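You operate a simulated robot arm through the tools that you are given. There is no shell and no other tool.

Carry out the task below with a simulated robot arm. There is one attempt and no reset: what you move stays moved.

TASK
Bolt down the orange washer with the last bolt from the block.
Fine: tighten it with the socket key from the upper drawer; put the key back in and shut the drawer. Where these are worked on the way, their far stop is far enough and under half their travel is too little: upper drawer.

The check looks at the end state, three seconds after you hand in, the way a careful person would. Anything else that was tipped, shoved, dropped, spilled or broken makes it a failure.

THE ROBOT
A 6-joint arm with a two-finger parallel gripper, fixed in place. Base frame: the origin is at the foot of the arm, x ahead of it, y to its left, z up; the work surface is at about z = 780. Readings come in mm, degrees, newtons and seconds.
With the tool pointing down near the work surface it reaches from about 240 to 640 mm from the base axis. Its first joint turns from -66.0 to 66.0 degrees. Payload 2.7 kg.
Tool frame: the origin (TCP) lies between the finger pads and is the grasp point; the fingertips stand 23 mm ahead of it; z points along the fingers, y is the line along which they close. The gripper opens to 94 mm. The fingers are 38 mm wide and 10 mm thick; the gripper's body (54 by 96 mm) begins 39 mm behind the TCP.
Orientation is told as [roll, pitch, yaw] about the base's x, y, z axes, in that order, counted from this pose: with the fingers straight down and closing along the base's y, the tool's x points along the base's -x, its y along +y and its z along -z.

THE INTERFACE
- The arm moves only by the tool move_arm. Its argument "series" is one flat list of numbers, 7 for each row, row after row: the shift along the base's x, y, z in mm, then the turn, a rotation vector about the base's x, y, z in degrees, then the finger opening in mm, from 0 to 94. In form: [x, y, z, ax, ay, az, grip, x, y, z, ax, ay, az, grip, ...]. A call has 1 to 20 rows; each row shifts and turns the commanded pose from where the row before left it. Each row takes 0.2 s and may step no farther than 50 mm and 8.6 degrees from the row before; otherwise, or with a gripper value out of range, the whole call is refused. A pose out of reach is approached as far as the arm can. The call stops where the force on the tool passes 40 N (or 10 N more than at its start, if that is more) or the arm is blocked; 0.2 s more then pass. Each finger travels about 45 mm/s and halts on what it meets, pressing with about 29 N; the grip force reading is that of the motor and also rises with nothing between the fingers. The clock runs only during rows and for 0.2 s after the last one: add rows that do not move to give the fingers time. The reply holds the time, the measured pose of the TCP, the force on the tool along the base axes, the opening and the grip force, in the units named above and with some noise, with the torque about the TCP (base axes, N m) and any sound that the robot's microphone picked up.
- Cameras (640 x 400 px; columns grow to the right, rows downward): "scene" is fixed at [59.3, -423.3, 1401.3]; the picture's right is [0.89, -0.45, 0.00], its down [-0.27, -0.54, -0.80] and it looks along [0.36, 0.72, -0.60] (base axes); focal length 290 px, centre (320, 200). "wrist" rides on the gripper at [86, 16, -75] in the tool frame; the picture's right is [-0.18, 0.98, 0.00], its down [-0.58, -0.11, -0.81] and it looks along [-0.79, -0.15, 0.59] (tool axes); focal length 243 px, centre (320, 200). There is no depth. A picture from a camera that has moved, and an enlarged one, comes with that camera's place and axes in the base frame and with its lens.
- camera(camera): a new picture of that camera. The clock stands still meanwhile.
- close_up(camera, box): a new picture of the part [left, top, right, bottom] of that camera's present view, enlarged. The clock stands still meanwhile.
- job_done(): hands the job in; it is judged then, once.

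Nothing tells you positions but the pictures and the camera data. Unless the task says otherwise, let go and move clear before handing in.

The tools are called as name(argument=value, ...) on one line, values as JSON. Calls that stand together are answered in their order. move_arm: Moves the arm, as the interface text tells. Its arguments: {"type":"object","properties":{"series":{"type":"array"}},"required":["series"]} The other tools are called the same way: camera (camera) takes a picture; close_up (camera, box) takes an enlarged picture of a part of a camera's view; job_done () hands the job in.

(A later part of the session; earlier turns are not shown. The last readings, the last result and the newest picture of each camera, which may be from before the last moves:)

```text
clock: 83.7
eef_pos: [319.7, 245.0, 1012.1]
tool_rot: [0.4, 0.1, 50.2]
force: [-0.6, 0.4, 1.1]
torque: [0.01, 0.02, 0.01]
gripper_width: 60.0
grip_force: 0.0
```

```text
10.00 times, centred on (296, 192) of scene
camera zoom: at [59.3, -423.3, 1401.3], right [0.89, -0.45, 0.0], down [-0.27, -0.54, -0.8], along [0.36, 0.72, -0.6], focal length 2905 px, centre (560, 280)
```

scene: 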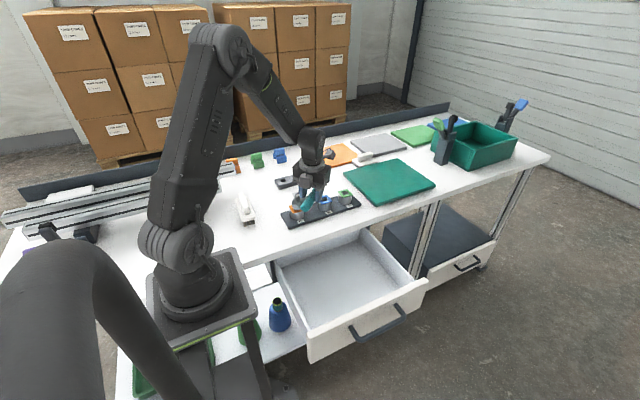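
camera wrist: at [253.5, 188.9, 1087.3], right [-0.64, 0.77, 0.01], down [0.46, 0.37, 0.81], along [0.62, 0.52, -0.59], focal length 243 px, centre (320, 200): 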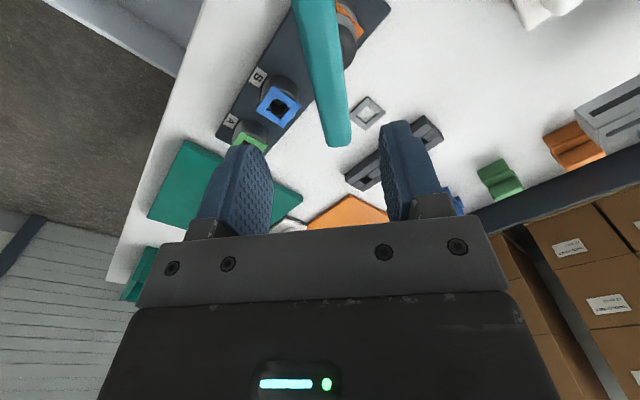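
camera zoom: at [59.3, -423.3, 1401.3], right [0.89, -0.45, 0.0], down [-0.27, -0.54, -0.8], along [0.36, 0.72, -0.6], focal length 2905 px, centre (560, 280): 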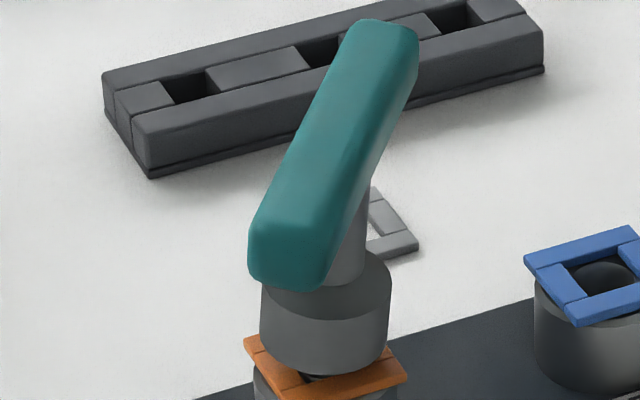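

close_up(camera="wrist", box=[240, 0, 400, 160])

```text
2.50 times, centred on (320, 80) of wrist
camera zoom: at [253.5, 188.9, 1087.3], right [-0.64, 0.77, 0.01], down [0.46, 0.37, 0.81], along [0.62, 0.52, -0.59], focal length 606 px, centre (320, 500)
```

zoom: 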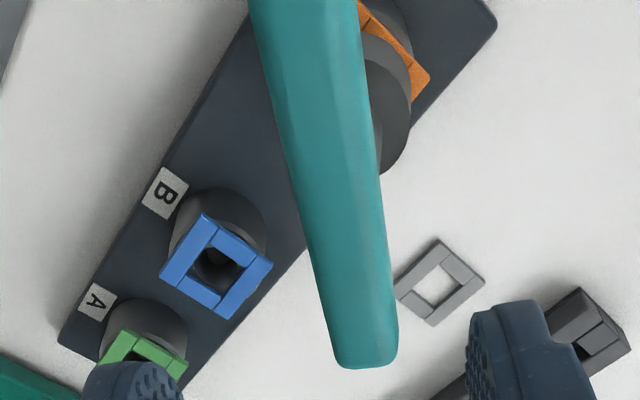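

The bar's centre line is at about 51°, leaning about 7 mm off the bolt axis at the top. I'll centre over the bolt axis and descend around the bar with the fingers 60 mm apart.

move_arm(series=[-4, 14, 0, 0, 0, 1, 64, 0, 0, -20, 0, 0, 0, 64, 0, 0, -20, 0, 0, 0, 64, 0, 0, 0, 0, 0, 0, 64])

camera(camera="wrist")

close_up(camera="scene", box=[264, 160, 328, 212])

```text
clock: 84.7
eef_pos: [317.7, 258.8, 973.6]
tool_rot: [0.5, -0.1, 51.1]
force: [0.3, -0.1, 0.0]
torque: [-0.01, -0.03, 0.0]
gripper_width: 63.7
grip_force: 0.1
```

```text
taken
camera wrist: at [250.5, 201.3, 1047.8], right [-0.65, 0.76, 0.01], down [0.45, 0.38, 0.81], along [0.61, 0.53, -0.59], focal length 243 px, centre (320, 200)
```

wrist: 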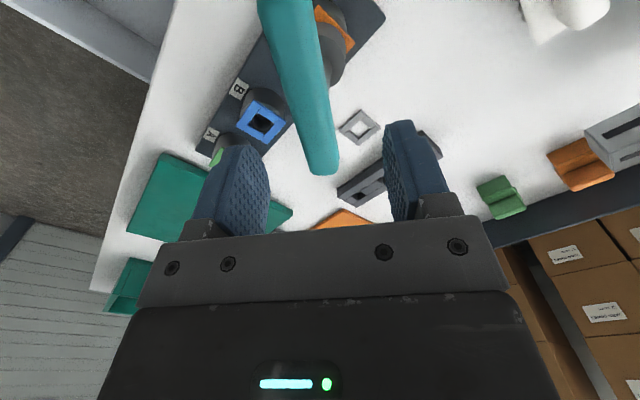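

```text
7.69 times, centred on (296, 186) of scene
camera zoom: at [59.3, -423.3, 1401.3], right [0.89, -0.45, 0.0], down [-0.27, -0.54, -0.8], along [0.36, 0.72, -0.6], focal length 2234 px, centre (505, 308)
```

zoom: 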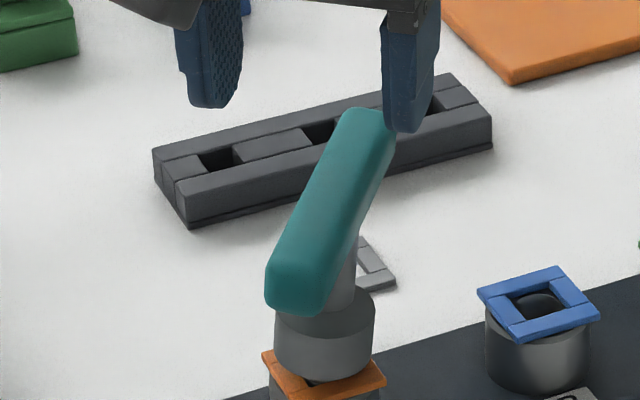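

move_arm(series=[-1.5, 0.3, -20, 0, 0, 0, 64, 0, 0, -20, 0, 0, 0, 64, 0, 0, -10, 0, 0, 0, 64, 0, 0, -10, 0, 0, 0, 64, 0, 0, 0, 0, 0, 0, 64])

camera(camera="wrist")

close_up(camera="scene", box=[264, 160, 328, 212])

```text
clock: 85.9
eef_pos: [313.7, 259.9, 910.8]
tool_rot: [0.3, -0.1, 51.0]
force: [0.3, -0.3, -0.2]
torque: [0.0, -0.01, 0.05]
gripper_width: 64.0
grip_force: 0.0
```

```text
taken
camera wrist: at [247.9, 202.3, 986.1], right [-0.65, 0.76, 0.01], down [0.45, 0.38, 0.81], along [0.61, 0.53, -0.59], focal length 243 px, centre (320, 200)
```

wrist: 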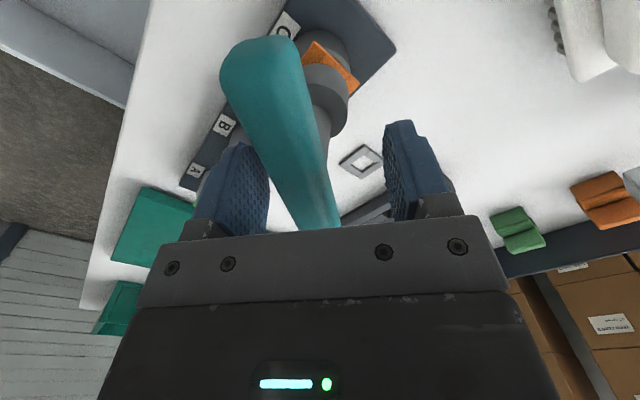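

```text
7.69 times, centred on (296, 186) of scene
camera zoom: at [59.3, -423.3, 1401.3], right [0.89, -0.45, 0.0], down [-0.27, -0.54, -0.8], along [0.36, 0.72, -0.6], focal length 2234 px, centre (505, 308)
```

zoom: 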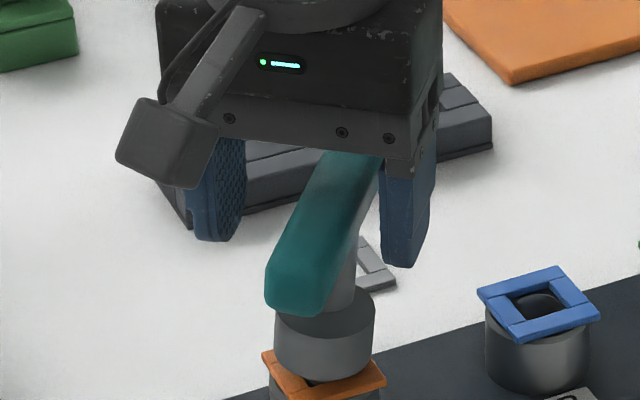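

The bar is between the fingers. I'll recentre and close gently to straighten and grip it.

move_arm(series=[1.6, -0.5, 0, 0, 0, 0, 50, 0, 0, 0, 0, 0, 0, 40, 0, 0, 0, 0, 0, 0, 32, 0, 0, 0, 0, 0, 0, 26, 0, 0, 0, 0, 0, 0, 18, 0, 0, 0, 0, 0, 0, 16, 0, 0, 0, 0, 0, 0, 16])

close_up(camera="scene", box=[264, 160, 328, 212])

close_up(camera="wrist", box=[200, 0, 440, 220])

```text
clock: 87.5
eef_pos: [316.4, 258.6, 911.1]
tool_rot: [0.4, 0.0, 51.1]
force: [0.4, -0.6, 0.9]
torque: [-0.02, 0.0, -0.04]
gripper_width: 23.8
grip_force: 29.0
```

```text
7.69 times, centred on (296, 186) of scene
camera zoom: at [59.3, -423.3, 1401.3], right [0.89, -0.45, 0.0], down [-0.27, -0.54, -0.8], along [0.36, 0.72, -0.6], focal length 2234 px, centre (505, 308)
```

zoom: 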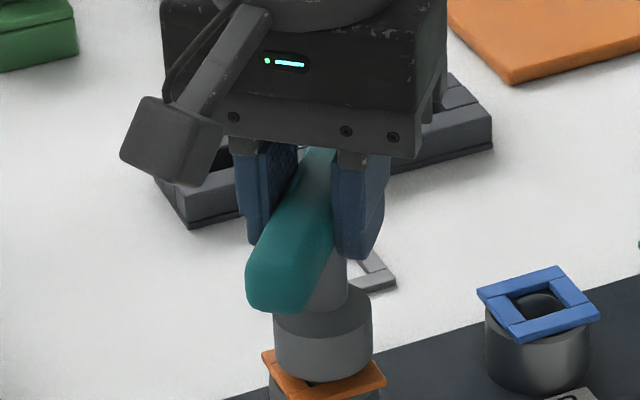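

```text
1.82 times, centred on (320, 110) of wrist
camera zoom: at [249.3, 201.6, 986.7], right [-0.65, 0.76, 0.01], down [0.45, 0.38, 0.81], along [0.61, 0.53, -0.59], focal length 441 px, centre (320, 364)
```

zoom: 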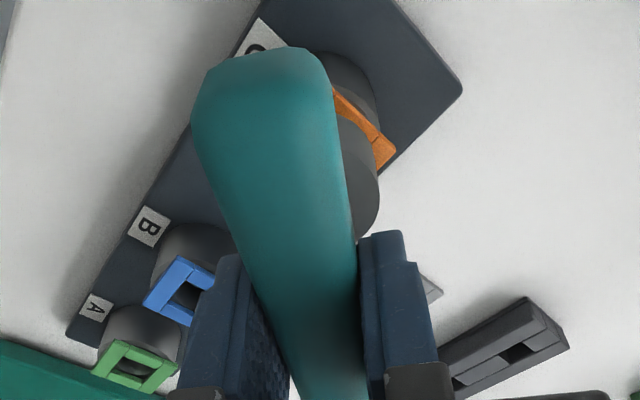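

Firm flat grip at 23.8 mm again. I'll resume clockwise turning, staying well above the wrist limit of about -125°.

move_arm(series=[0, 0, 0, 0, 0, -8, 16, 0, 0, 0, 0, 0, -8, 16, 0, 0, 0, 0, 0, -8, 16, 0, 0, -0.1, 0, 0, -8, 16, 0, 0, -0.1, 0, 0, -8, 16, 0, 0, -0.1, 0, 0, -8, 16, 0, 0, 0, 0, 0, 0, 16])

close_up(camera="scene", box=[272, 172, 320, 212])

```text
clock: 89.1
eef_pos: [316.0, 259.9, 912.8]
tool_rot: [0.4, 0.0, 3.0]
force: [-3.9, -2.3, -2.4]
torque: [-0.19, 0.26, -0.04]
gripper_width: 23.9
grip_force: 29.0
```

```text
10.00 times, centred on (296, 192) of scene
camera zoom: at [59.3, -423.3, 1401.3], right [0.89, -0.45, 0.0], down [-0.27, -0.54, -0.8], along [0.36, 0.72, -0.6], focal length 2905 px, centre (560, 280)
```

zoom: 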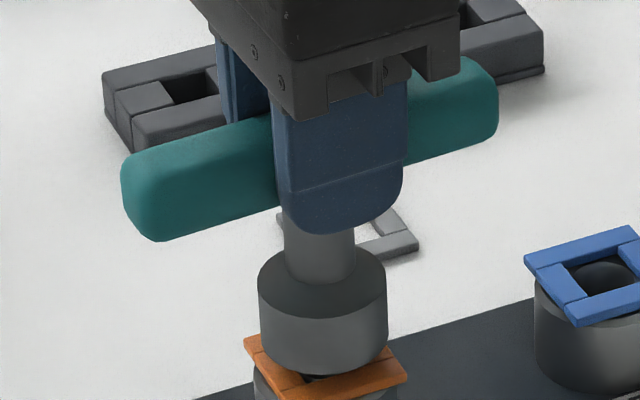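

move_arm(series=[-0.3, -0.2, -0.8, 0, 0, 0, 16, 0, 0, 0, 0, 0, 0, 16])

move_arm(series=[0, 0, -0.8, 0, 0, 0, 16, 0, 0, 0, 0, 0, 0, 16])

move_arm(series=[0, 0, -0.8, 0, 0, 0, 16, 0, 0, 0, 0, 0, 0, 16])

close_up(camera="scene", box=[280, 190, 312, 214])

```text
clock: 89.7
eef_pos: [316.1, 260.1, 911.8]
tool_rot: [0.4, 0.1, 3.1]
force: [-4.9, -3.6, 0.2]
torque: [-0.28, 0.3, 0.0]
gripper_width: 23.5
grip_force: 29.2
```

```text
clock: 90.3
eef_pos: [316.1, 259.6, 911.0]
tool_rot: [0.4, 0.0, 3.2]
force: [-7.3, -4.0, 8.7]
torque: [-0.41, 0.53, 0.02]
gripper_width: 23.9
grip_force: 28.8
```

```text
clock: 90.9
eef_pos: [315.1, 261.2, 910.5]
tool_rot: [0.5, -0.1, 3.0]
force: [-7.0, -5.6, 18.3]
torque: [-0.45, 0.53, -0.01]
gripper_width: 23.5
grip_force: 28.7
```

```text
16.00 times, centred on (296, 202) of scene
camera zoom: at [59.0, -423.6, 1401.2], right [0.89, -0.45, 0.0], down [-0.27, -0.54, -0.8], along [0.36, 0.72, -0.6], focal length 4648 px, centre (704, 168)
```

zoom: 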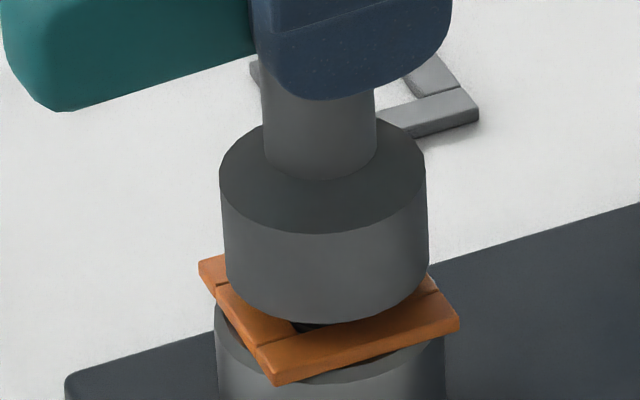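

move_arm(series=[-0.6, -0.5, 0.6, 0, 0, 0, 16, 0, 0, 0, 0, 0, -8, 16, 0, 0, -0.1, 0, 0, -8, 16, 0, 0, -0.1, 0, 0, -8, 16, 0, 0, -0.1, 0, 0, -8, 16, 0, 0, -0.1, 0, 0, -8, 16, 0, 0, -0.1, 0, 0, -8, 16, 0, 0, -0.1, 0, 0, -8, 16, 0, 0, 0, 0, 0, 0, 16])

close_up(camera="scene", box=[280, 190, 312, 214])

```text
clock: 92.9
eef_pos: [314.5, 260.7, 910.2]
tool_rot: [0.5, 0.0, -53.0]
force: [1.8, -0.2, 10.7]
torque: [-0.03, -0.07, 0.01]
gripper_width: 23.7
grip_force: 28.7
```

```text
16.00 times, centred on (296, 202) of scene
camera zoom: at [59.3, -423.4, 1401.3], right [0.89, -0.45, 0.0], down [-0.27, -0.54, -0.8], along [0.36, 0.72, -0.6], focal length 4648 px, centre (704, 168)
```

zoom: 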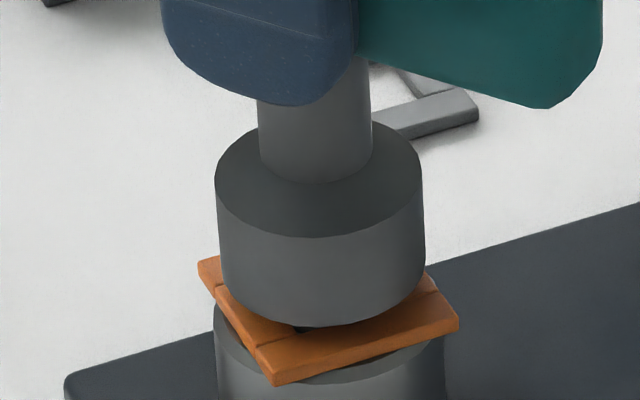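

move_arm(series=[0, 0, 0, 0, 0, -8, 16, 0, 0, -0.1, 0, 0, -8, 16, 0, 0, -0.1, 0, 0, -8, 16, 0, 0, -0.1, 0, 0, -8, 16, 0, 0, -0.1, 0, 0, -8, 16, 0, 0, -0.1, 0, 0, -8, 16, 0, 0, -0.1, 0, 0, -8, 16, 0, 0, 0, 0, 0, 0, 16])

close_up(camera="scene", box=[280, 190, 312, 214])

```text
clock: 94.7
eef_pos: [315.1, 258.8, 908.2]
tool_rot: [0.4, -0.1, -109.1]
force: [-7.4, 2.5, 15.9]
torque: [0.12, 0.59, 0.0]
gripper_width: 24.0
grip_force: 29.4
```

```text
16.00 times, centred on (296, 202) of scene
camera zoom: at [59.0, -423.4, 1401.3], right [0.89, -0.45, 0.0], down [-0.27, -0.54, -0.8], along [0.36, 0.72, -0.6], focal length 4648 px, centre (704, 168)
```

zoom: 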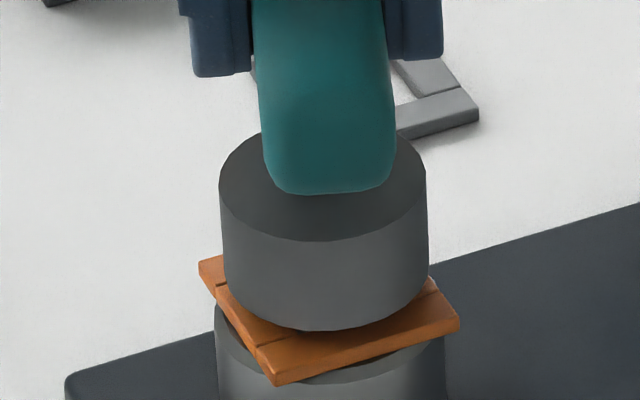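

Still threading down, with contact now at about 908. To go further I'll release the standing key, rise, rotate the gripper +180° and regrasp.

move_arm(series=[-0.5, 0, 0.6, 0, 0, 0, 16, 0, 0, 0, 0, 0, 0, 30, 0, 0, 0, 0, 0, 0, 50, 0, 0, 0, 0, 0, 0, 62, 0, 0, 0, 0, 0, 0, 64, 0, 0, 20, 0, 0, 0, 64, 0, 0, 25, 0, 0, 0, 64, 0, 0, 25, 0, 0, 0, 64, 0, 0, 0, 0, 0, 0, 64])

close_up(camera="scene", box=[272, 172, 320, 212])

```text
clock: 96.7
eef_pos: [313.8, 259.3, 980.8]
tool_rot: [0.5, -0.1, -108.9]
force: [0.1, 0.2, -0.7]
torque: [-0.04, 0.01, 0.05]
gripper_width: 64.0
grip_force: 0.1
```

```text
10.00 times, centred on (296, 192) of scene
camera zoom: at [59.3, -423.3, 1401.3], right [0.89, -0.45, 0.0], down [-0.27, -0.54, -0.8], along [0.36, 0.72, -0.6], focal length 2905 px, centre (560, 280)
```

zoom: 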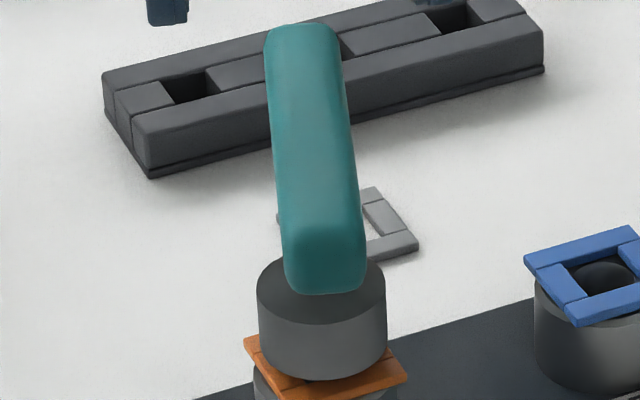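

The key stands securely. Next I'll rotate the gripper above it.

move_arm(series=[0, 0, 0, 0, 0, 8.2, 64, 0, 0, 0, 0, 0, 8.2, 64, 0, 0, 0, 0, 0, 8.2, 64, 0, 0, 0, 0, 0, 8.2, 64, 0, 0, 0, 0, 0, 8.2, 64, 0, 0, 0, 0, 0, 8.2, 64, 0, 0, 0, 0, 0, 8.2, 64, 0, 0, 0, 0, 0, 8.2, 64, 0, 0, 0, 0, 0, 8.2, 64, 0, 0, 0, 0, 0, 8.2, 64, 0, 0, 0, 0, 0, 8.2, 64])

move_arm(series=[0, 0, 0, 0, 0, 8.2, 64, 0, 0, 0, 0, 0, 8.2, 64, 0, 0, 0, 0, 0, 8.2, 64, 0, 0, 0, 0, 0, 8.2, 64, 0, 0, 0, 0, 0, 8.2, 64, 0, 0, 0, 0, 0, 8.2, 64, 0, 0, 0, 0, 0, 8.2, 64, 0, 0, 0, 0, 0, 8.2, 64, 0, 0, 0, 0, 0, 8.2, 64, 0, 0, 0, 0, 0, 8.2, 64, 0, 0, 0, 0, 0, 8.2, 64, 0, 0, 0, 0, 0, 0, 64])

camera(camera="wrist")

close_up(camera="wrist", box=[240, 0, 400, 160])

```text
clock: 99.1
eef_pos: [314.3, 258.5, 980.3]
tool_rot: [0.5, 0.0, -18.4]
force: [0.5, 0.7, 0.6]
torque: [0.03, 0.02, -0.01]
gripper_width: 64.3
grip_force: 0.0
```

```text
clock: 101.7
eef_pos: [316.0, 260.1, 979.0]
tool_rot: [0.4, -0.1, 71.6]
force: [0.1, -1.2, 0.0]
torque: [0.01, -0.02, -0.03]
gripper_width: 64.0
grip_force: 0.0
```

```text
taken
camera wrist: at [272.9, 181.6, 1054.8], right [-0.87, 0.48, 0.01], down [0.29, 0.52, 0.81], along [0.39, 0.71, -0.59], focal length 243 px, centre (320, 200)
```

wrist: 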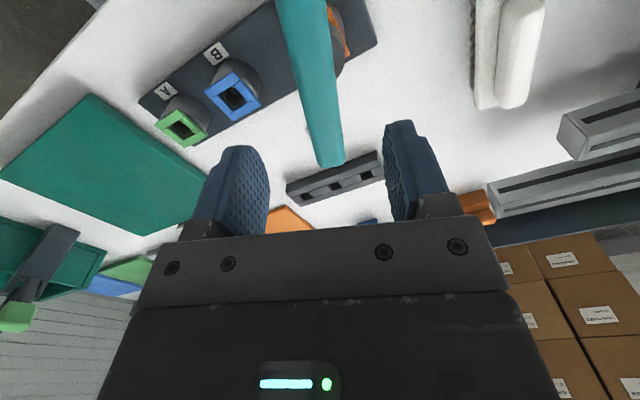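

```text
2.50 times, centred on (320, 80) of wrist
camera zoom: at [272.9, 181.6, 1054.8], right [-0.87, 0.48, 0.01], down [0.29, 0.52, 0.81], along [0.39, 0.71, -0.59], focal length 606 px, centre (320, 500)
```

zoom: 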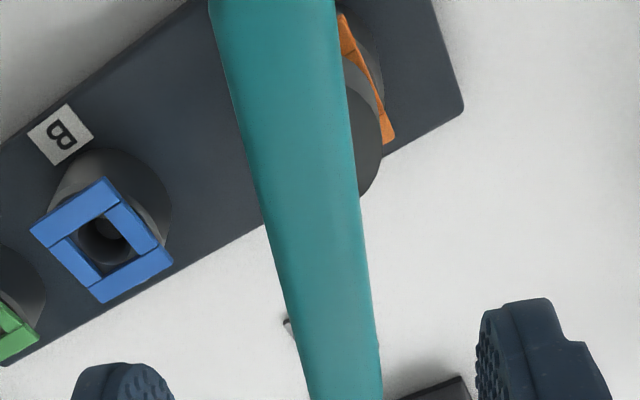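

Bar at about 70.5° and centred. Descending and regrasping.

move_arm(series=[0, 0, -20, 0, 0, 0, 64, 0, 0, -20, 0, 0, 0, 64, 0, 0, -20, 0, 0, 0, 64, 0, 0, -10, 0, 0, 0, 64, 0, 0, 0, 0, 0, 0, 64])

camera(camera="wrist")

close_up(camera="scene", box=[264, 160, 328, 212])

```text
clock: 102.9
eef_pos: [315.1, 258.3, 910.3]
tool_rot: [0.4, -0.1, 71.5]
force: [0.1, -0.4, 0.1]
torque: [0.0, 0.02, -0.02]
gripper_width: 64.0
grip_force: 0.0
```

```text
taken
camera wrist: at [272.9, 181.3, 985.4], right [-0.87, 0.49, 0.01], down [0.29, 0.51, 0.81], along [0.39, 0.71, -0.59], focal length 243 px, centre (320, 200)
```

wrist: 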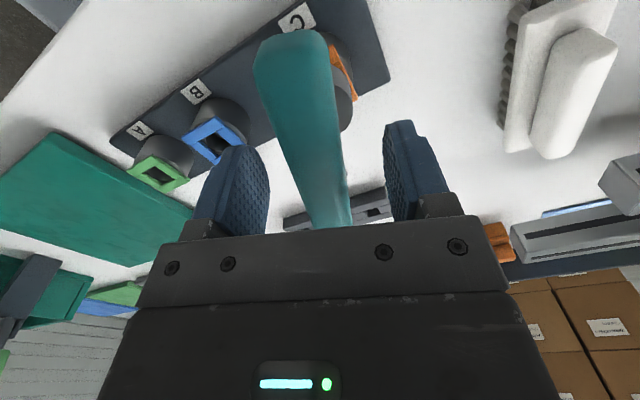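

```text
7.69 times, centred on (296, 186) of scene
camera zoom: at [59.3, -423.3, 1401.3], right [0.89, -0.45, 0.0], down [-0.27, -0.54, -0.8], along [0.36, 0.72, -0.6], focal length 2234 px, centre (505, 308)
```

zoom: 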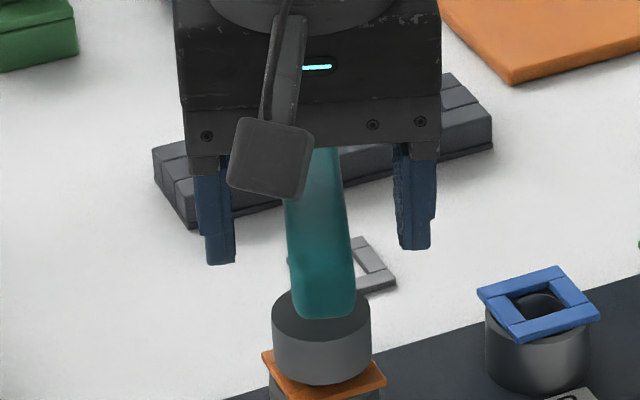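

move_arm(series=[0.3, 0.8, -1, 0, 0, 0, 50, 0, 0, 0, 0, 0, 0, 40, 0, 0, 0, 0, 0, 0, 32, 0, 0, 0, 0, 0, 0, 26, 0, 0, 0, 0, 0, 0, 18, 0, 0, 0, 0, 0, 0, 16, 0, 0, 0, 0, 0, 0, 16])

move_arm(series=[0, 0, 0, 0, 0, -8, 16, 0, 0, -0.1, 0, 0, -8, 16, 0, 0, -0.1, 0, 0, -8, 16, 0, 0, -0.1, 0, 0, -8, 16, 0, 0, 0, 0, 0, 0, 16])

close_up(camera="scene", box=[272, 172, 320, 212])

```text
clock: 104.5
eef_pos: [316.1, 258.9, 908.7]
tool_rot: [0.4, -0.1, 71.5]
force: [0.3, 0.0, -0.7]
torque: [0.01, -0.04, 0.04]
gripper_width: 24.2
grip_force: 29.3
```

```text
clock: 105.7
eef_pos: [315.6, 259.1, 909.9]
tool_rot: [0.4, -0.1, 39.4]
force: [4.9, 2.3, 0.6]
torque: [0.14, -0.31, 0.04]
gripper_width: 23.5
grip_force: 28.9
```

```text
10.00 times, centred on (296, 192) of scene
camera zoom: at [59.5, -423.2, 1401.3], right [0.89, -0.45, 0.0], down [-0.27, -0.54, -0.8], along [0.36, 0.72, -0.6], focal length 2905 px, centre (560, 280)
```

zoom: 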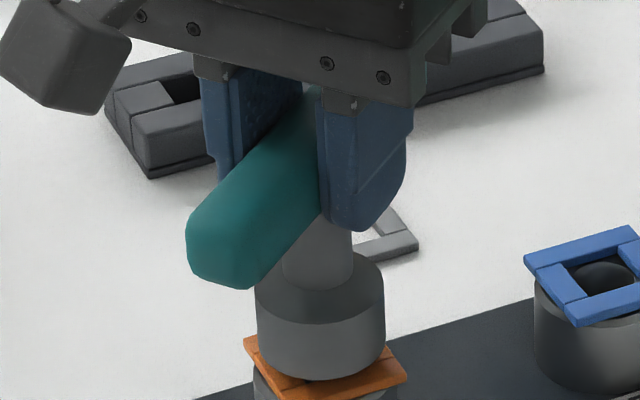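

move_arm(series=[0.3, 0.2, -0.3, 0, 0, -8, 16, 0, 0, -0.1, 0, 0, -8, 16, 0, 0, -0.1, 0, 0, -8, 16, 0, 0, -0.1, 0, 0, -8, 16, 0, 0, -0.1, 0, 0, -8, 16, 0, 0, -0.1, 0, 0, -8, 16, 0, 0, -0.1, 0, 0, -8, 16, 0, 0, 0, 0, 0, 0, 16])

close_up(camera="scene", box=[280, 190, 312, 214])

```text
clock: 107.5
eef_pos: [315.5, 260.3, 907.6]
tool_rot: [0.5, -0.1, -16.6]
force: [0.6, -4.6, 15.6]
torque: [-0.33, 0.02, 0.0]
gripper_width: 23.5
grip_force: 28.7
```

```text
16.00 times, centred on (296, 202) of scene
camera zoom: at [59.2, -423.6, 1401.2], right [0.89, -0.45, 0.0], down [-0.27, -0.54, -0.8], along [0.36, 0.72, -0.6], focal length 4648 px, centre (704, 168)
```

zoom: 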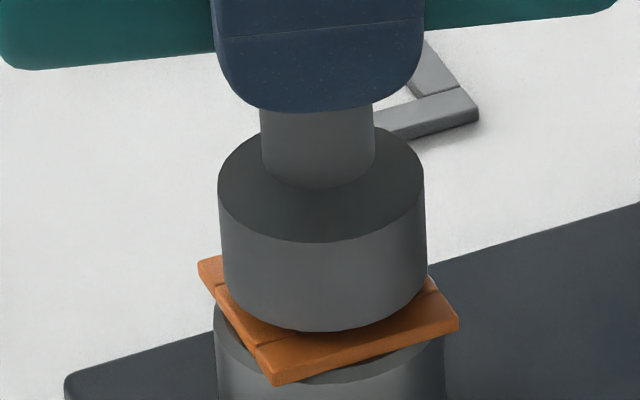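

move_arm(series=[0, -0.3, 0.4, 0, 0, -8, 16, 0, 0, 0, 0, 0, -8, 16, 0, 0, -0.1, 0, 0, -8, 16, 0, 0, -0.1, 0, 0, -8, 16, 0, 0, -0.1, 0, 0, -8, 16, 0, 0, -0.1, 0, 0, -8, 16])

close_up(camera="scene", box=[280, 190, 312, 214])

```text
clock: 108.9
eef_pos: [314.9, 259.6, 907.4]
tool_rot: [0.3, -0.2, -64.6]
force: [1.8, -4.1, 3.4]
torque: [-0.26, -0.08, -0.01]
gripper_width: 23.6
grip_force: 28.2
```

```text
16.00 times, centred on (296, 202) of scene
camera zoom: at [59.3, -423.4, 1401.3], right [0.89, -0.45, 0.0], down [-0.27, -0.54, -0.8], along [0.36, 0.72, -0.6], focal length 4648 px, centre (704, 168)
```

zoom: 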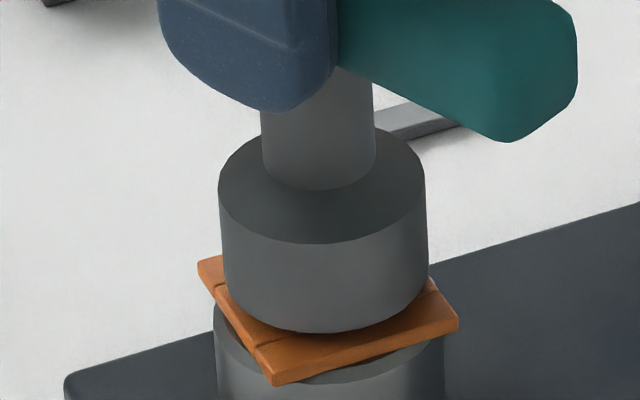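

move_arm(series=[0.2, -0.2, -0.3, 0, 0, -8, 16, 0, 0, -0.1, 0, 0, -8, 16, 0, 0, -0.1, 0, 0, -8, 16, 0, 0, -0.1, 0, 0, -8, 16, 0, 0, -0.1, 0, 0, -8, 16, 0, 0, -0.1, 0, 0, -6, 16])

close_up(camera="scene", box=[280, 190, 312, 214])

```text
clock: 110.3
eef_pos: [315.4, 259.0, 906.7]
tool_rot: [0.4, -0.1, -110.7]
force: [-9.3, -4.3, 12.7]
torque: [-0.36, 0.6, 0.1]
gripper_width: 23.6
grip_force: 29.2
```

```text
16.00 times, centred on (296, 202) of scene
camera zoom: at [59.0, -423.5, 1401.2], right [0.89, -0.45, 0.0], down [-0.27, -0.54, -0.8], along [0.36, 0.72, -0.6], focal length 4648 px, centre (704, 168)
```

zoom: 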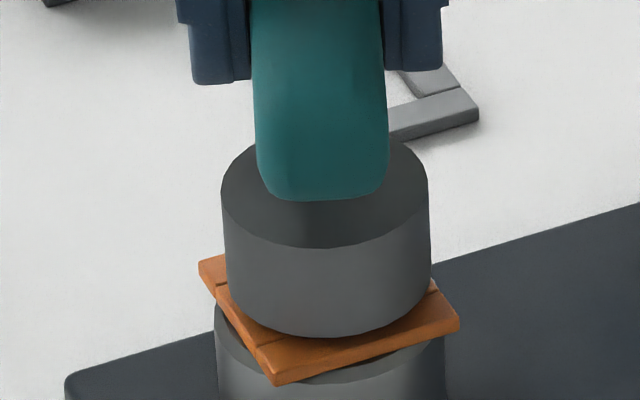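

Still advancing slightly and the resistance is only just starting to show. I'll do one more regrasp stroke until it tightens.

move_arm(series=[-0.5, -0.2, 0.6, 0, 0, 0, 16, 0, 0, 0, 0, 0, 0, 30, 0, 0, 0, 0, 0, 0, 50, 0, 0, 0, 0, 0, 0, 62, 0, 0, 0, 0, 0, 0, 64, 0, 0, 20, 0, 0, 0, 64, 0, 0, 25, 0, 0, 0, 64, 0, 0, 25, 0, 0, 0, 64, 0, 0, 0, 0, 0, 8, 64, 0, 0, 0, 0, 0, 8, 64, 0, 0, 0, 0, 0, 8, 64, 0, 0, 0, 0, 0, 8, 64, 0, 0, 0, 0, 0, 8, 64, 0, 0, 0, 0, 0, 8, 64, 0, 0, 0, 0, 0, 8, 64, 0, 0, 0, 0, 0, 8, 64])

close_up(camera="scene", box=[272, 172, 320, 212])

close_up(camera="scene", box=[280, 190, 312, 214])

```text
clock: 113.7
eef_pos: [315.7, 259.6, 976.7]
tool_rot: [0.3, 0.0, -46.3]
force: [-0.4, -0.4, 0.4]
torque: [-0.01, 0.0, 0.02]
gripper_width: 64.1
grip_force: 0.1
```

```text
10.00 times, centred on (296, 192) of scene
camera zoom: at [59.3, -423.3, 1401.3], right [0.89, -0.45, 0.0], down [-0.27, -0.54, -0.8], along [0.36, 0.72, -0.6], focal length 2905 px, centre (560, 280)
```

zoom: 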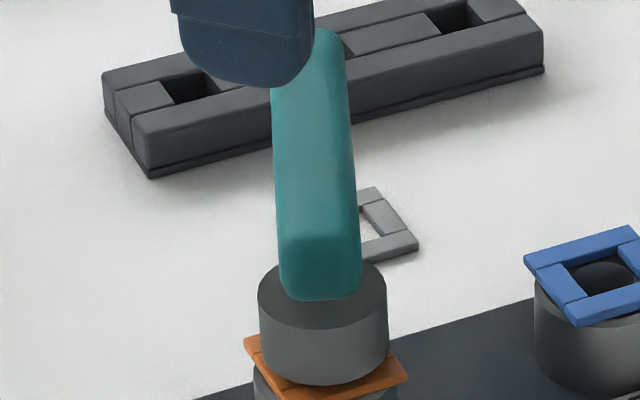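

```text
16.00 times, centred on (296, 202) of scene
camera zoom: at [59.3, -423.3, 1401.3], right [0.89, -0.45, 0.0], down [-0.27, -0.54, -0.8], along [0.36, 0.72, -0.6], focal length 4648 px, centre (704, 168)
```

zoom: 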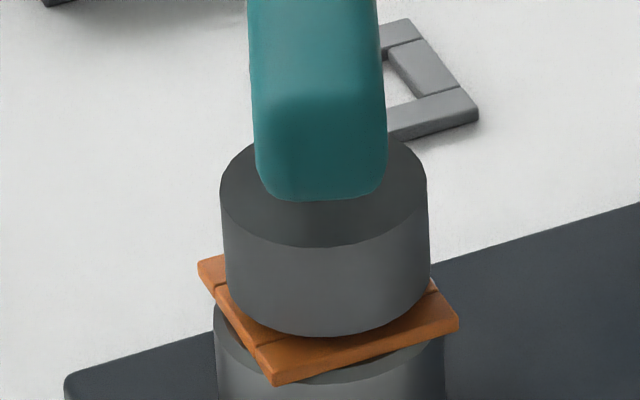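

move_arm(series=[0, 0, 0, 0, 0, 8.25, 64, 0, 0, 0, 0, 0, 8.25, 64, 0, 0, 0, 0, 0, 8.25, 64, 0, 0, 0, 0, 0, 8.25, 64, 0, 0, 0, 0, 0, 8.25, 64, 0, 0, 0, 0, 0, 8.25, 64, 0, 0, 0, 0, 0, 8.25, 64, 0, 0, 0, 0, 0, 8.25, 64, 0, 0, 0, 0, 0, 8.25, 64, 0, 0, 0, 0, 0, 8.25, 64, 0, 0, 0, 0, 0, 8.25, 64, 0, 0, 0, 0, 0, 8.25, 64, 0, 0, 0, 0, 0, 8.25, 64, 0, 0, 0, 0, 0, 8.25, 64, 0, 0, 0, 0, 0, 0, 64])

move_arm(series=[0, 0, -20, 0, 0, 0, 64, 0, 0, -20, 0, 0, 0, 64, 0, 0, -20, 0, 0, 0, 64, 0, 0, -9, 0, 0, 0, 64, 0, 0, 0, 0, 0, 0, 64])

camera(camera="wrist")

close_up(camera="scene", box=[264, 160, 328, 212])

```text
clock: 116.9
eef_pos: [314.8, 259.3, 976.8]
tool_rot: [0.5, 0.0, 69.2]
force: [0.7, 0.3, 0.1]
torque: [0.02, -0.01, 0.0]
gripper_width: 64.3
grip_force: 0.0
```

```text
clock: 118.1
eef_pos: [314.7, 259.6, 908.1]
tool_rot: [0.4, 0.0, 69.0]
force: [0.0, 0.1, -0.7]
torque: [-0.03, -0.01, 0.05]
gripper_width: 64.0
grip_force: 0.0
```

```text
taken
camera wrist: at [269.5, 185.4, 983.0], right [-0.85, 0.52, 0.01], down [0.32, 0.5, 0.81], along [0.42, 0.69, -0.59], focal length 243 px, centre (320, 200)
```

wrist: 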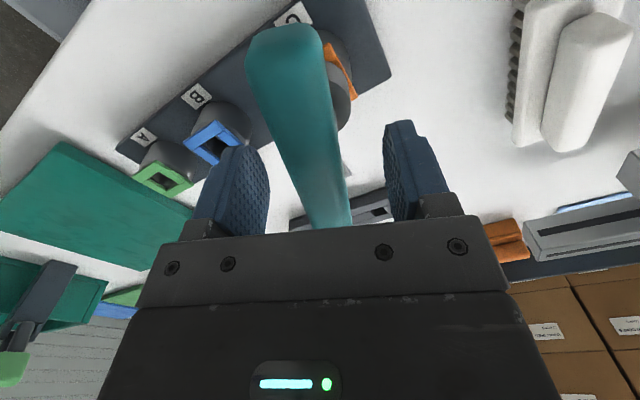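

```text
7.69 times, centred on (296, 186) of scene
camera zoom: at [59.3, -423.3, 1401.3], right [0.89, -0.45, 0.0], down [-0.27, -0.54, -0.8], along [0.36, 0.72, -0.6], focal length 2234 px, centre (505, 308)
```

zoom: 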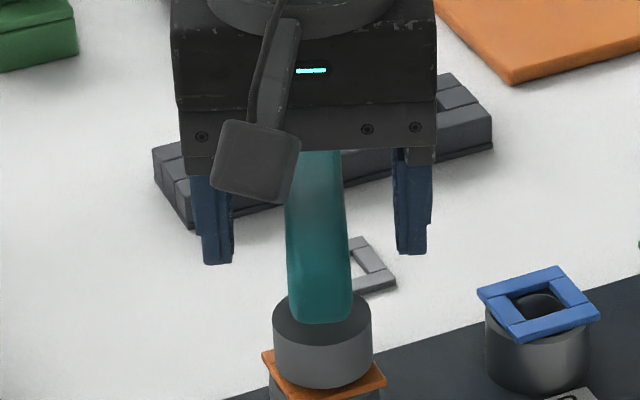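

move_arm(series=[0.6, -0.2, -1, 0, 0, 0, 50, 0, 0, 0, 0, 0, 0, 40, 0, 0, 0, 0, 0, 0, 32, 0, 0, 0, 0, 0, 0, 26, 0, 0, 0, 0, 0, 0, 18, 0, 0, 0, 0, 0, 0, 16, 0, 0, 0, 0, 0, 0, 16])

move_arm(series=[0, 0, 0, 0, 0, -8, 16, 0, 0, -0.1, 0, 0, -8, 16, 0, 0, -0.1, 0, 0, -8, 16, 0, 0, -0.1, 0, 0, -8, 16])

move_arm(series=[0, 0, -0.1, 0, 0, -8, 16, 0, 0, -0.1, 0, 0, -8, 16, 0, 0, -0.1, 0, 0, -8, 16, 0, 0, -0.1, 0, 0, -8, 16])

close_up(camera="scene", box=[280, 190, 312, 214])

```text
clock: 119.7
eef_pos: [315.0, 259.5, 906.9]
tool_rot: [0.4, -0.1, 68.9]
force: [-0.3, -0.1, 0.3]
torque: [-0.04, -0.03, 0.0]
gripper_width: 23.8
grip_force: 29.3
```

```text
clock: 120.7
eef_pos: [314.7, 258.0, 905.5]
tool_rot: [0.4, 0.0, 37.0]
force: [-1.6, 3.4, -1.5]
torque: [0.11, 0.08, 0.36]
gripper_width: 23.8
grip_force: 28.8
```

```text
clock: 121.7
eef_pos: [316.4, 259.4, 906.3]
tool_rot: [0.3, 0.0, 5.0]
force: [-7.3, -1.8, 3.6]
torque: [-0.21, 0.52, 0.61]
gripper_width: 23.8
grip_force: 29.4
```

```text
16.00 times, centred on (296, 202) of scene
camera zoom: at [59.1, -423.4, 1401.3], right [0.89, -0.45, 0.0], down [-0.27, -0.54, -0.8], along [0.36, 0.72, -0.6], focal length 4648 px, centre (704, 168)
```

zoom: 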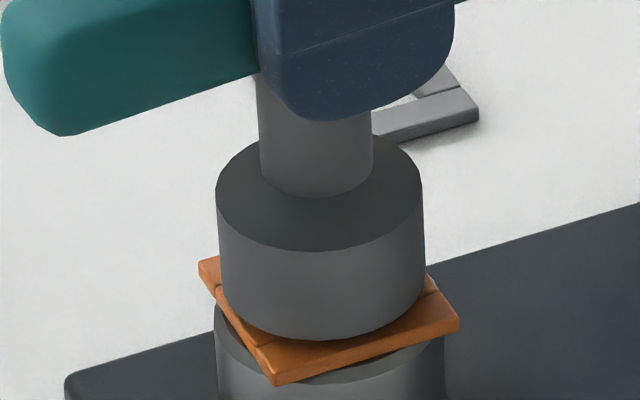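

The torque is now climbing (0.1, then 0.36, then 0.61 N·m), so the bolt is tightening on the washer. I'll continue in small steps.

move_arm(series=[-0.4, -0.1, 0, 0, 0, -8, 16, 0, 0, 0, 0, 0, -8, 16])

move_arm(series=[0, 0, 0, 0, 0, -8, 16, 0, 0, 0, 0, 0, -8, 16])

close_up(camera="scene", box=[272, 172, 320, 212])

close_up(camera="wrist", box=[200, 0, 440, 220])

```text
clock: 122.3
eef_pos: [316.2, 259.7, 905.4]
tool_rot: [0.4, -0.1, -11.0]
force: [-4.7, -0.2, -0.6]
torque: [-0.17, 0.33, 0.74]
gripper_width: 23.7
grip_force: 29.3
```

```text
clock: 122.9
eef_pos: [315.8, 258.7, 906.0]
tool_rot: [0.5, -0.1, -26.9]
force: [2.8, -2.5, -3.8]
torque: [-0.29, -0.2, 1.11]
gripper_width: 28.7
grip_force: 28.8
```

```text
10.00 times, centred on (296, 192) of scene
camera zoom: at [59.4, -423.3, 1401.3], right [0.89, -0.45, 0.0], down [-0.27, -0.54, -0.8], along [0.36, 0.72, -0.6], focal length 2905 px, centre (560, 280)
```

zoom: 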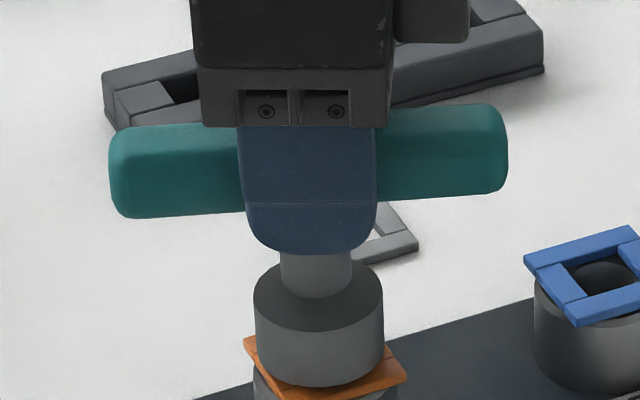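

```text
1.82 times, centred on (320, 110) of wrist
camera zoom: at [245.6, 311.8, 981.5], right [0.61, 0.79, 0.01], down [0.46, -0.37, 0.81], along [0.64, -0.49, -0.59], focal length 441 px, centre (320, 364)
```

zoom: 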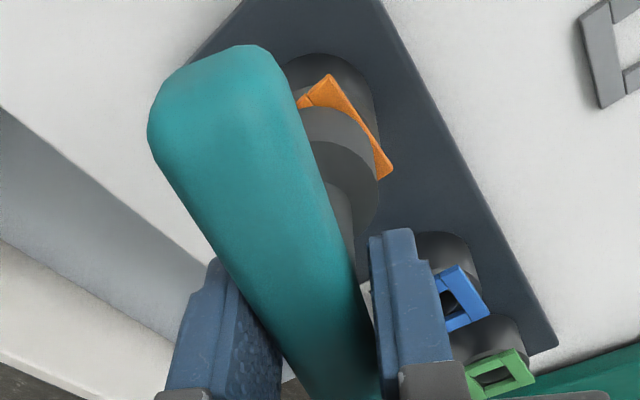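

The torque reached 1.1 N·m and the bar began to twist in the pads (width 28.7), while the bolt stopped turning, so it's tight. I'll back the fingers flush with the bar again.

move_arm(series=[0, 0, 0, 0, 0, 4, 16, 0, 0, 0, 0, 0, 4, 16, 0, 0, 0, 0, 0, 0, 16])

move_arm(series=[0, 0, 0, 0, 0, -5, 16, 0, 0, 0, 0, 0, -4, 16, 0, 0, 0, 0, 0, 0, 16])

```text
clock: 123.7
eef_pos: [315.3, 259.3, 906.7]
tool_rot: [0.4, -0.1, -18.9]
force: [-1.2, -1.6, 1.7]
torque: [-0.19, 0.09, 0.49]
gripper_width: 24.1
grip_force: 28.9
```

```text
clock: 124.5
eef_pos: [315.5, 258.3, 905.8]
tool_rot: [0.5, 0.0, -28.1]
force: [0.6, 0.4, -1.7]
torque: [-0.08, -0.09, 0.85]
gripper_width: 28.5
grip_force: 28.9
```

It repeats: the bolt doesn't move past this point, so it's fully tightened. I'll relieve the twist and lift the key off slowly.

move_arm(series=[0, 0, 0, 0, 0, 5, 16, 0, 0, 0, 0, 0, 4.5, 16, 0, 0, 0, 0, 0, 0, 16, 0, 0, 0, 0, 0, 0, 16])

move_arm(series=[0, 0, 1, 0, 0, 0, 16, 0, 0, 2, 0, 0, 0, 16, 0, 0, 2, 0, 0, 0, 16, 0, 0, 0, 0, 0, 0, 16])

close_up(camera="scene", box=[272, 172, 320, 212])

```text
clock: 125.5
eef_pos: [315.0, 259.9, 907.4]
tool_rot: [0.4, 0.0, -18.2]
force: [-1.9, -3.2, 0.9]
torque: [-0.27, 0.14, 0.52]
gripper_width: 24.1
grip_force: 29.1
```

```text
clock: 126.5
eef_pos: [315.7, 258.5, 910.7]
tool_rot: [0.2, 0.1, -18.4]
force: [0.4, 4.8, -22.3]
torque: [0.17, 0.03, 0.5]
gripper_width: 24.0
grip_force: 29.6
```

```text
10.00 times, centred on (296, 192) of scene
camera zoom: at [59.6, -423.0, 1401.4], right [0.89, -0.45, 0.0], down [-0.27, -0.54, -0.8], along [0.36, 0.71, -0.6], focal length 2905 px, centre (560, 280)
```

zoom: 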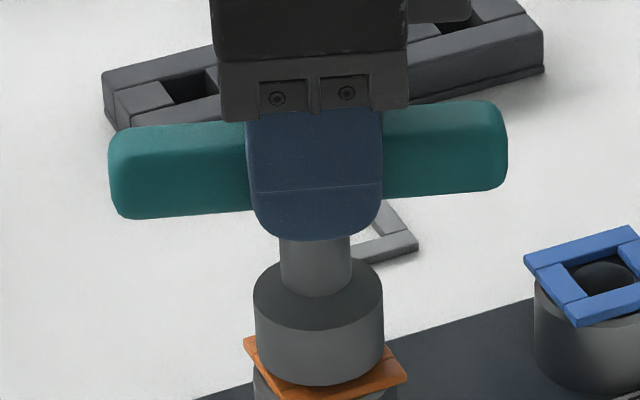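

The socket is bound by leftover torque (0.5 N·m), giving 22 N when lifting. I'll lower back and relieve the torque by a few degrees first.

move_arm(series=[0, 0, -2, 0, 0, 0, 16, 0, 0, -1.5, 0, 0, 0, 16, 0, 0, 0, 0, 0, 1, 16, 0, 0, 0, 0, 0, 1, 16, 0, 0, 0, 0, 0, 0, 16])

move_arm(series=[0, 0, 0, 0, 0, 1.5, 16, 0, 0, 0, 0, 0, 0, 16])

move_arm(series=[0, 0, 0, 0, 0, 1.5, 16, 0, 0, 0, 0, 0, 0, 16])

```text
clock: 127.7
eef_pos: [315.2, 259.1, 909.3]
tool_rot: [0.5, -0.1, -16.3]
force: [-11.4, -3.5, 16.4]
torque: [-0.26, 0.79, 0.3]
gripper_width: 24.0
grip_force: 29.1
```

```text
clock: 128.3
eef_pos: [315.1, 259.0, 908.3]
tool_rot: [0.6, -0.2, -15.0]
force: [-9.1, -0.4, 17.1]
torque: [-0.07, 0.59, 0.15]
gripper_width: 23.6
grip_force: 29.4
```

```text
clock: 128.9
eef_pos: [316.7, 259.6, 908.5]
tool_rot: [0.5, -0.2, -13.4]
force: [-4.1, 1.1, 17.3]
torque: [-0.09, 0.37, 0.04]
gripper_width: 23.6
grip_force: 29.5
```

Torque is now near zero. Lifting again, slowly.

move_arm(series=[-0.4, 0, 1, 0, 0, 0, 16, 0, 0, 1, 0, 0, 0, 16, 0, 0, 1, 0, 0, 0, 16, 0, 0, 0, 0, 0, 0, 16])

move_arm(series=[0, 0, 1.5, 0, 0, 0, 16, 0, 0, 1.5, 0, 0, 0, 16, 0, 0, 0, 0, 0, 0, 16])

close_up(camera="scene", box=[272, 172, 320, 212])

```text
clock: 129.9
eef_pos: [315.7, 257.9, 910.2]
tool_rot: [0.5, 0.0, -13.5]
force: [10.8, 0.5, -8.9]
torque: [-0.02, -0.88, 0.1]
gripper_width: 23.8
grip_force: 29.7
```

```text
clock: 130.7
eef_pos: [315.4, 258.9, 913.2]
tool_rot: [0.3, 0.0, -13.6]
force: [9.9, -0.6, -9.4]
torque: [-0.08, -0.74, 0.13]
gripper_width: 23.9
grip_force: 28.5
```

```text
10.00 times, centred on (296, 192) of scene
camera zoom: at [59.7, -423.2, 1401.3], right [0.89, -0.45, 0.0], down [-0.27, -0.54, -0.8], along [0.36, 0.72, -0.6], focal length 2905 px, centre (560, 280)
```

zoom: 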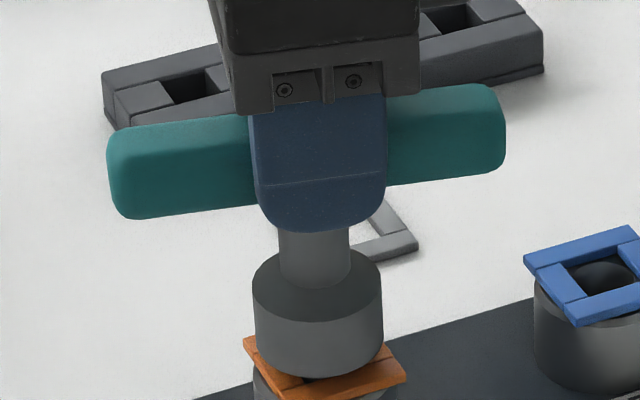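

The key is coming up, with some side friction. I'll shift slightly toward +x and continue.

move_arm(series=[0.6, 0, 1.5, 0, 0, 0, 16, 0, 0, 2, 0, 0, 0, 16, 0, 0, 2, 0, 0, 0, 16, 0, 0, 0, 0, 0, 0, 16])

move_arm(series=[0, 0, 2, 0, 0, 0, 16, 0, 0, 2, 0, 0, 0, 16, 0, 0, 2, 0, 0, 0, 16, 0, 0, 0, 0, 0, 0, 16])

close_up(camera="scene", box=[272, 172, 320, 212])

```text
clock: 131.7
eef_pos: [315.5, 260.0, 919.5]
tool_rot: [0.2, 0.0, -13.5]
force: [-1.2, -1.2, -6.5]
torque: [-0.04, 0.08, 0.05]
gripper_width: 23.6
grip_force: 29.4
```

```text
clock: 132.7
eef_pos: [316.3, 258.5, 925.9]
tool_rot: [0.5, -0.2, -13.5]
force: [-0.4, 0.5, -2.2]
torque: [-0.01, -0.02, 0.04]
gripper_width: 23.6
grip_force: 29.0
```

```text
10.00 times, centred on (296, 192) of scene
camera zoom: at [59.4, -423.3, 1401.3], right [0.89, -0.45, 0.0], down [-0.27, -0.54, -0.8], along [0.36, 0.72, -0.6], focal length 2905 px, centre (560, 280)
```

zoom: 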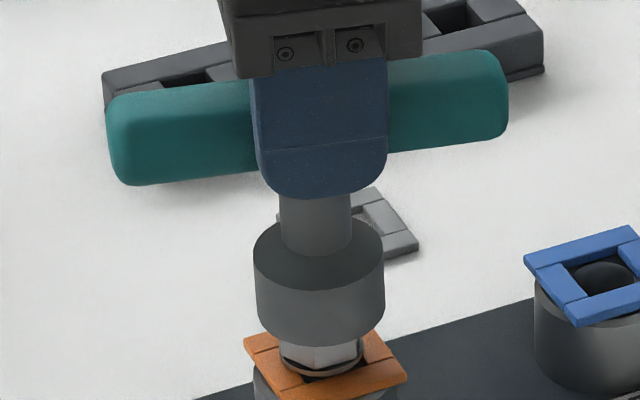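

Free of the bolt. I'll raise it higher and inspect the bolt seating.

move_arm(series=[0, 0, 10, 0, 0, 0, 16, 0, 0, 20, 0, 0, 0, 16, 0, 0, 20, 0, 0, 0, 16, 0, 0, 0, 0, 0, 0, 16])

close_up(camera="scene", box=[280, 190, 312, 214])

close_up(camera="scene", box=[256, 150, 352, 225])

close_up(camera="wrist", box=[240, 0, 400, 110])

```text
clock: 133.7
eef_pos: [315.4, 257.7, 974.6]
tool_rot: [0.4, 0.0, -13.5]
force: [0.2, 0.0, -2.6]
torque: [0.02, 0.01, 0.02]
gripper_width: 23.8
grip_force: 28.7
```

```text
16.00 times, centred on (296, 202) of scene
camera zoom: at [59.4, -423.3, 1401.3], right [0.89, -0.45, 0.0], down [-0.27, -0.54, -0.8], along [0.36, 0.72, -0.6], focal length 4648 px, centre (704, 168)
```

zoom: 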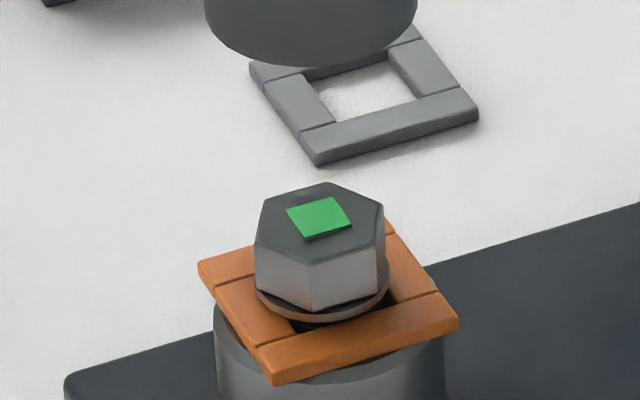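

```text
5.33 times, centred on (304, 188) of scene
camera zoom: at [59.4, -423.3, 1401.3], right [0.89, -0.45, 0.0], down [-0.27, -0.54, -0.8], along [0.36, 0.72, -0.6], focal length 1549 px, centre (405, 267)
```

zoom: 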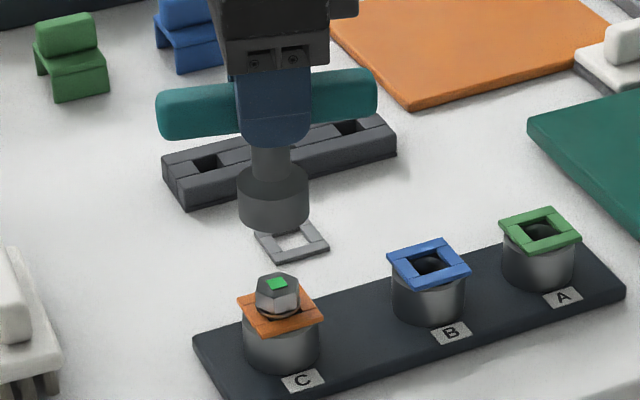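

```text
3.64 times, centred on (320, 55) of wrist
camera zoom: at [235.2, 293.6, 1050.3], right [0.41, 0.91, 0.01], down [0.54, -0.25, 0.81], along [0.74, -0.33, -0.59], focal length 882 px, centre (320, 727)
```

zoom: 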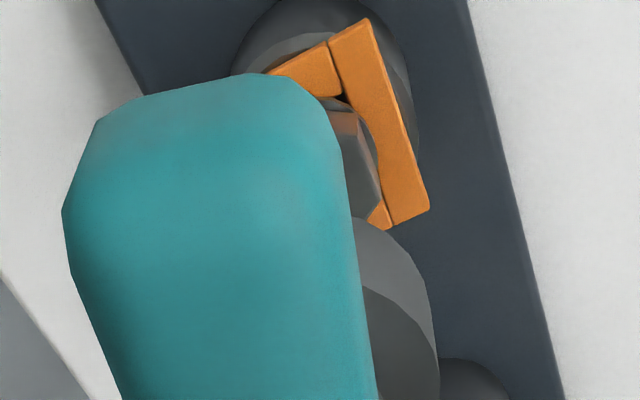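

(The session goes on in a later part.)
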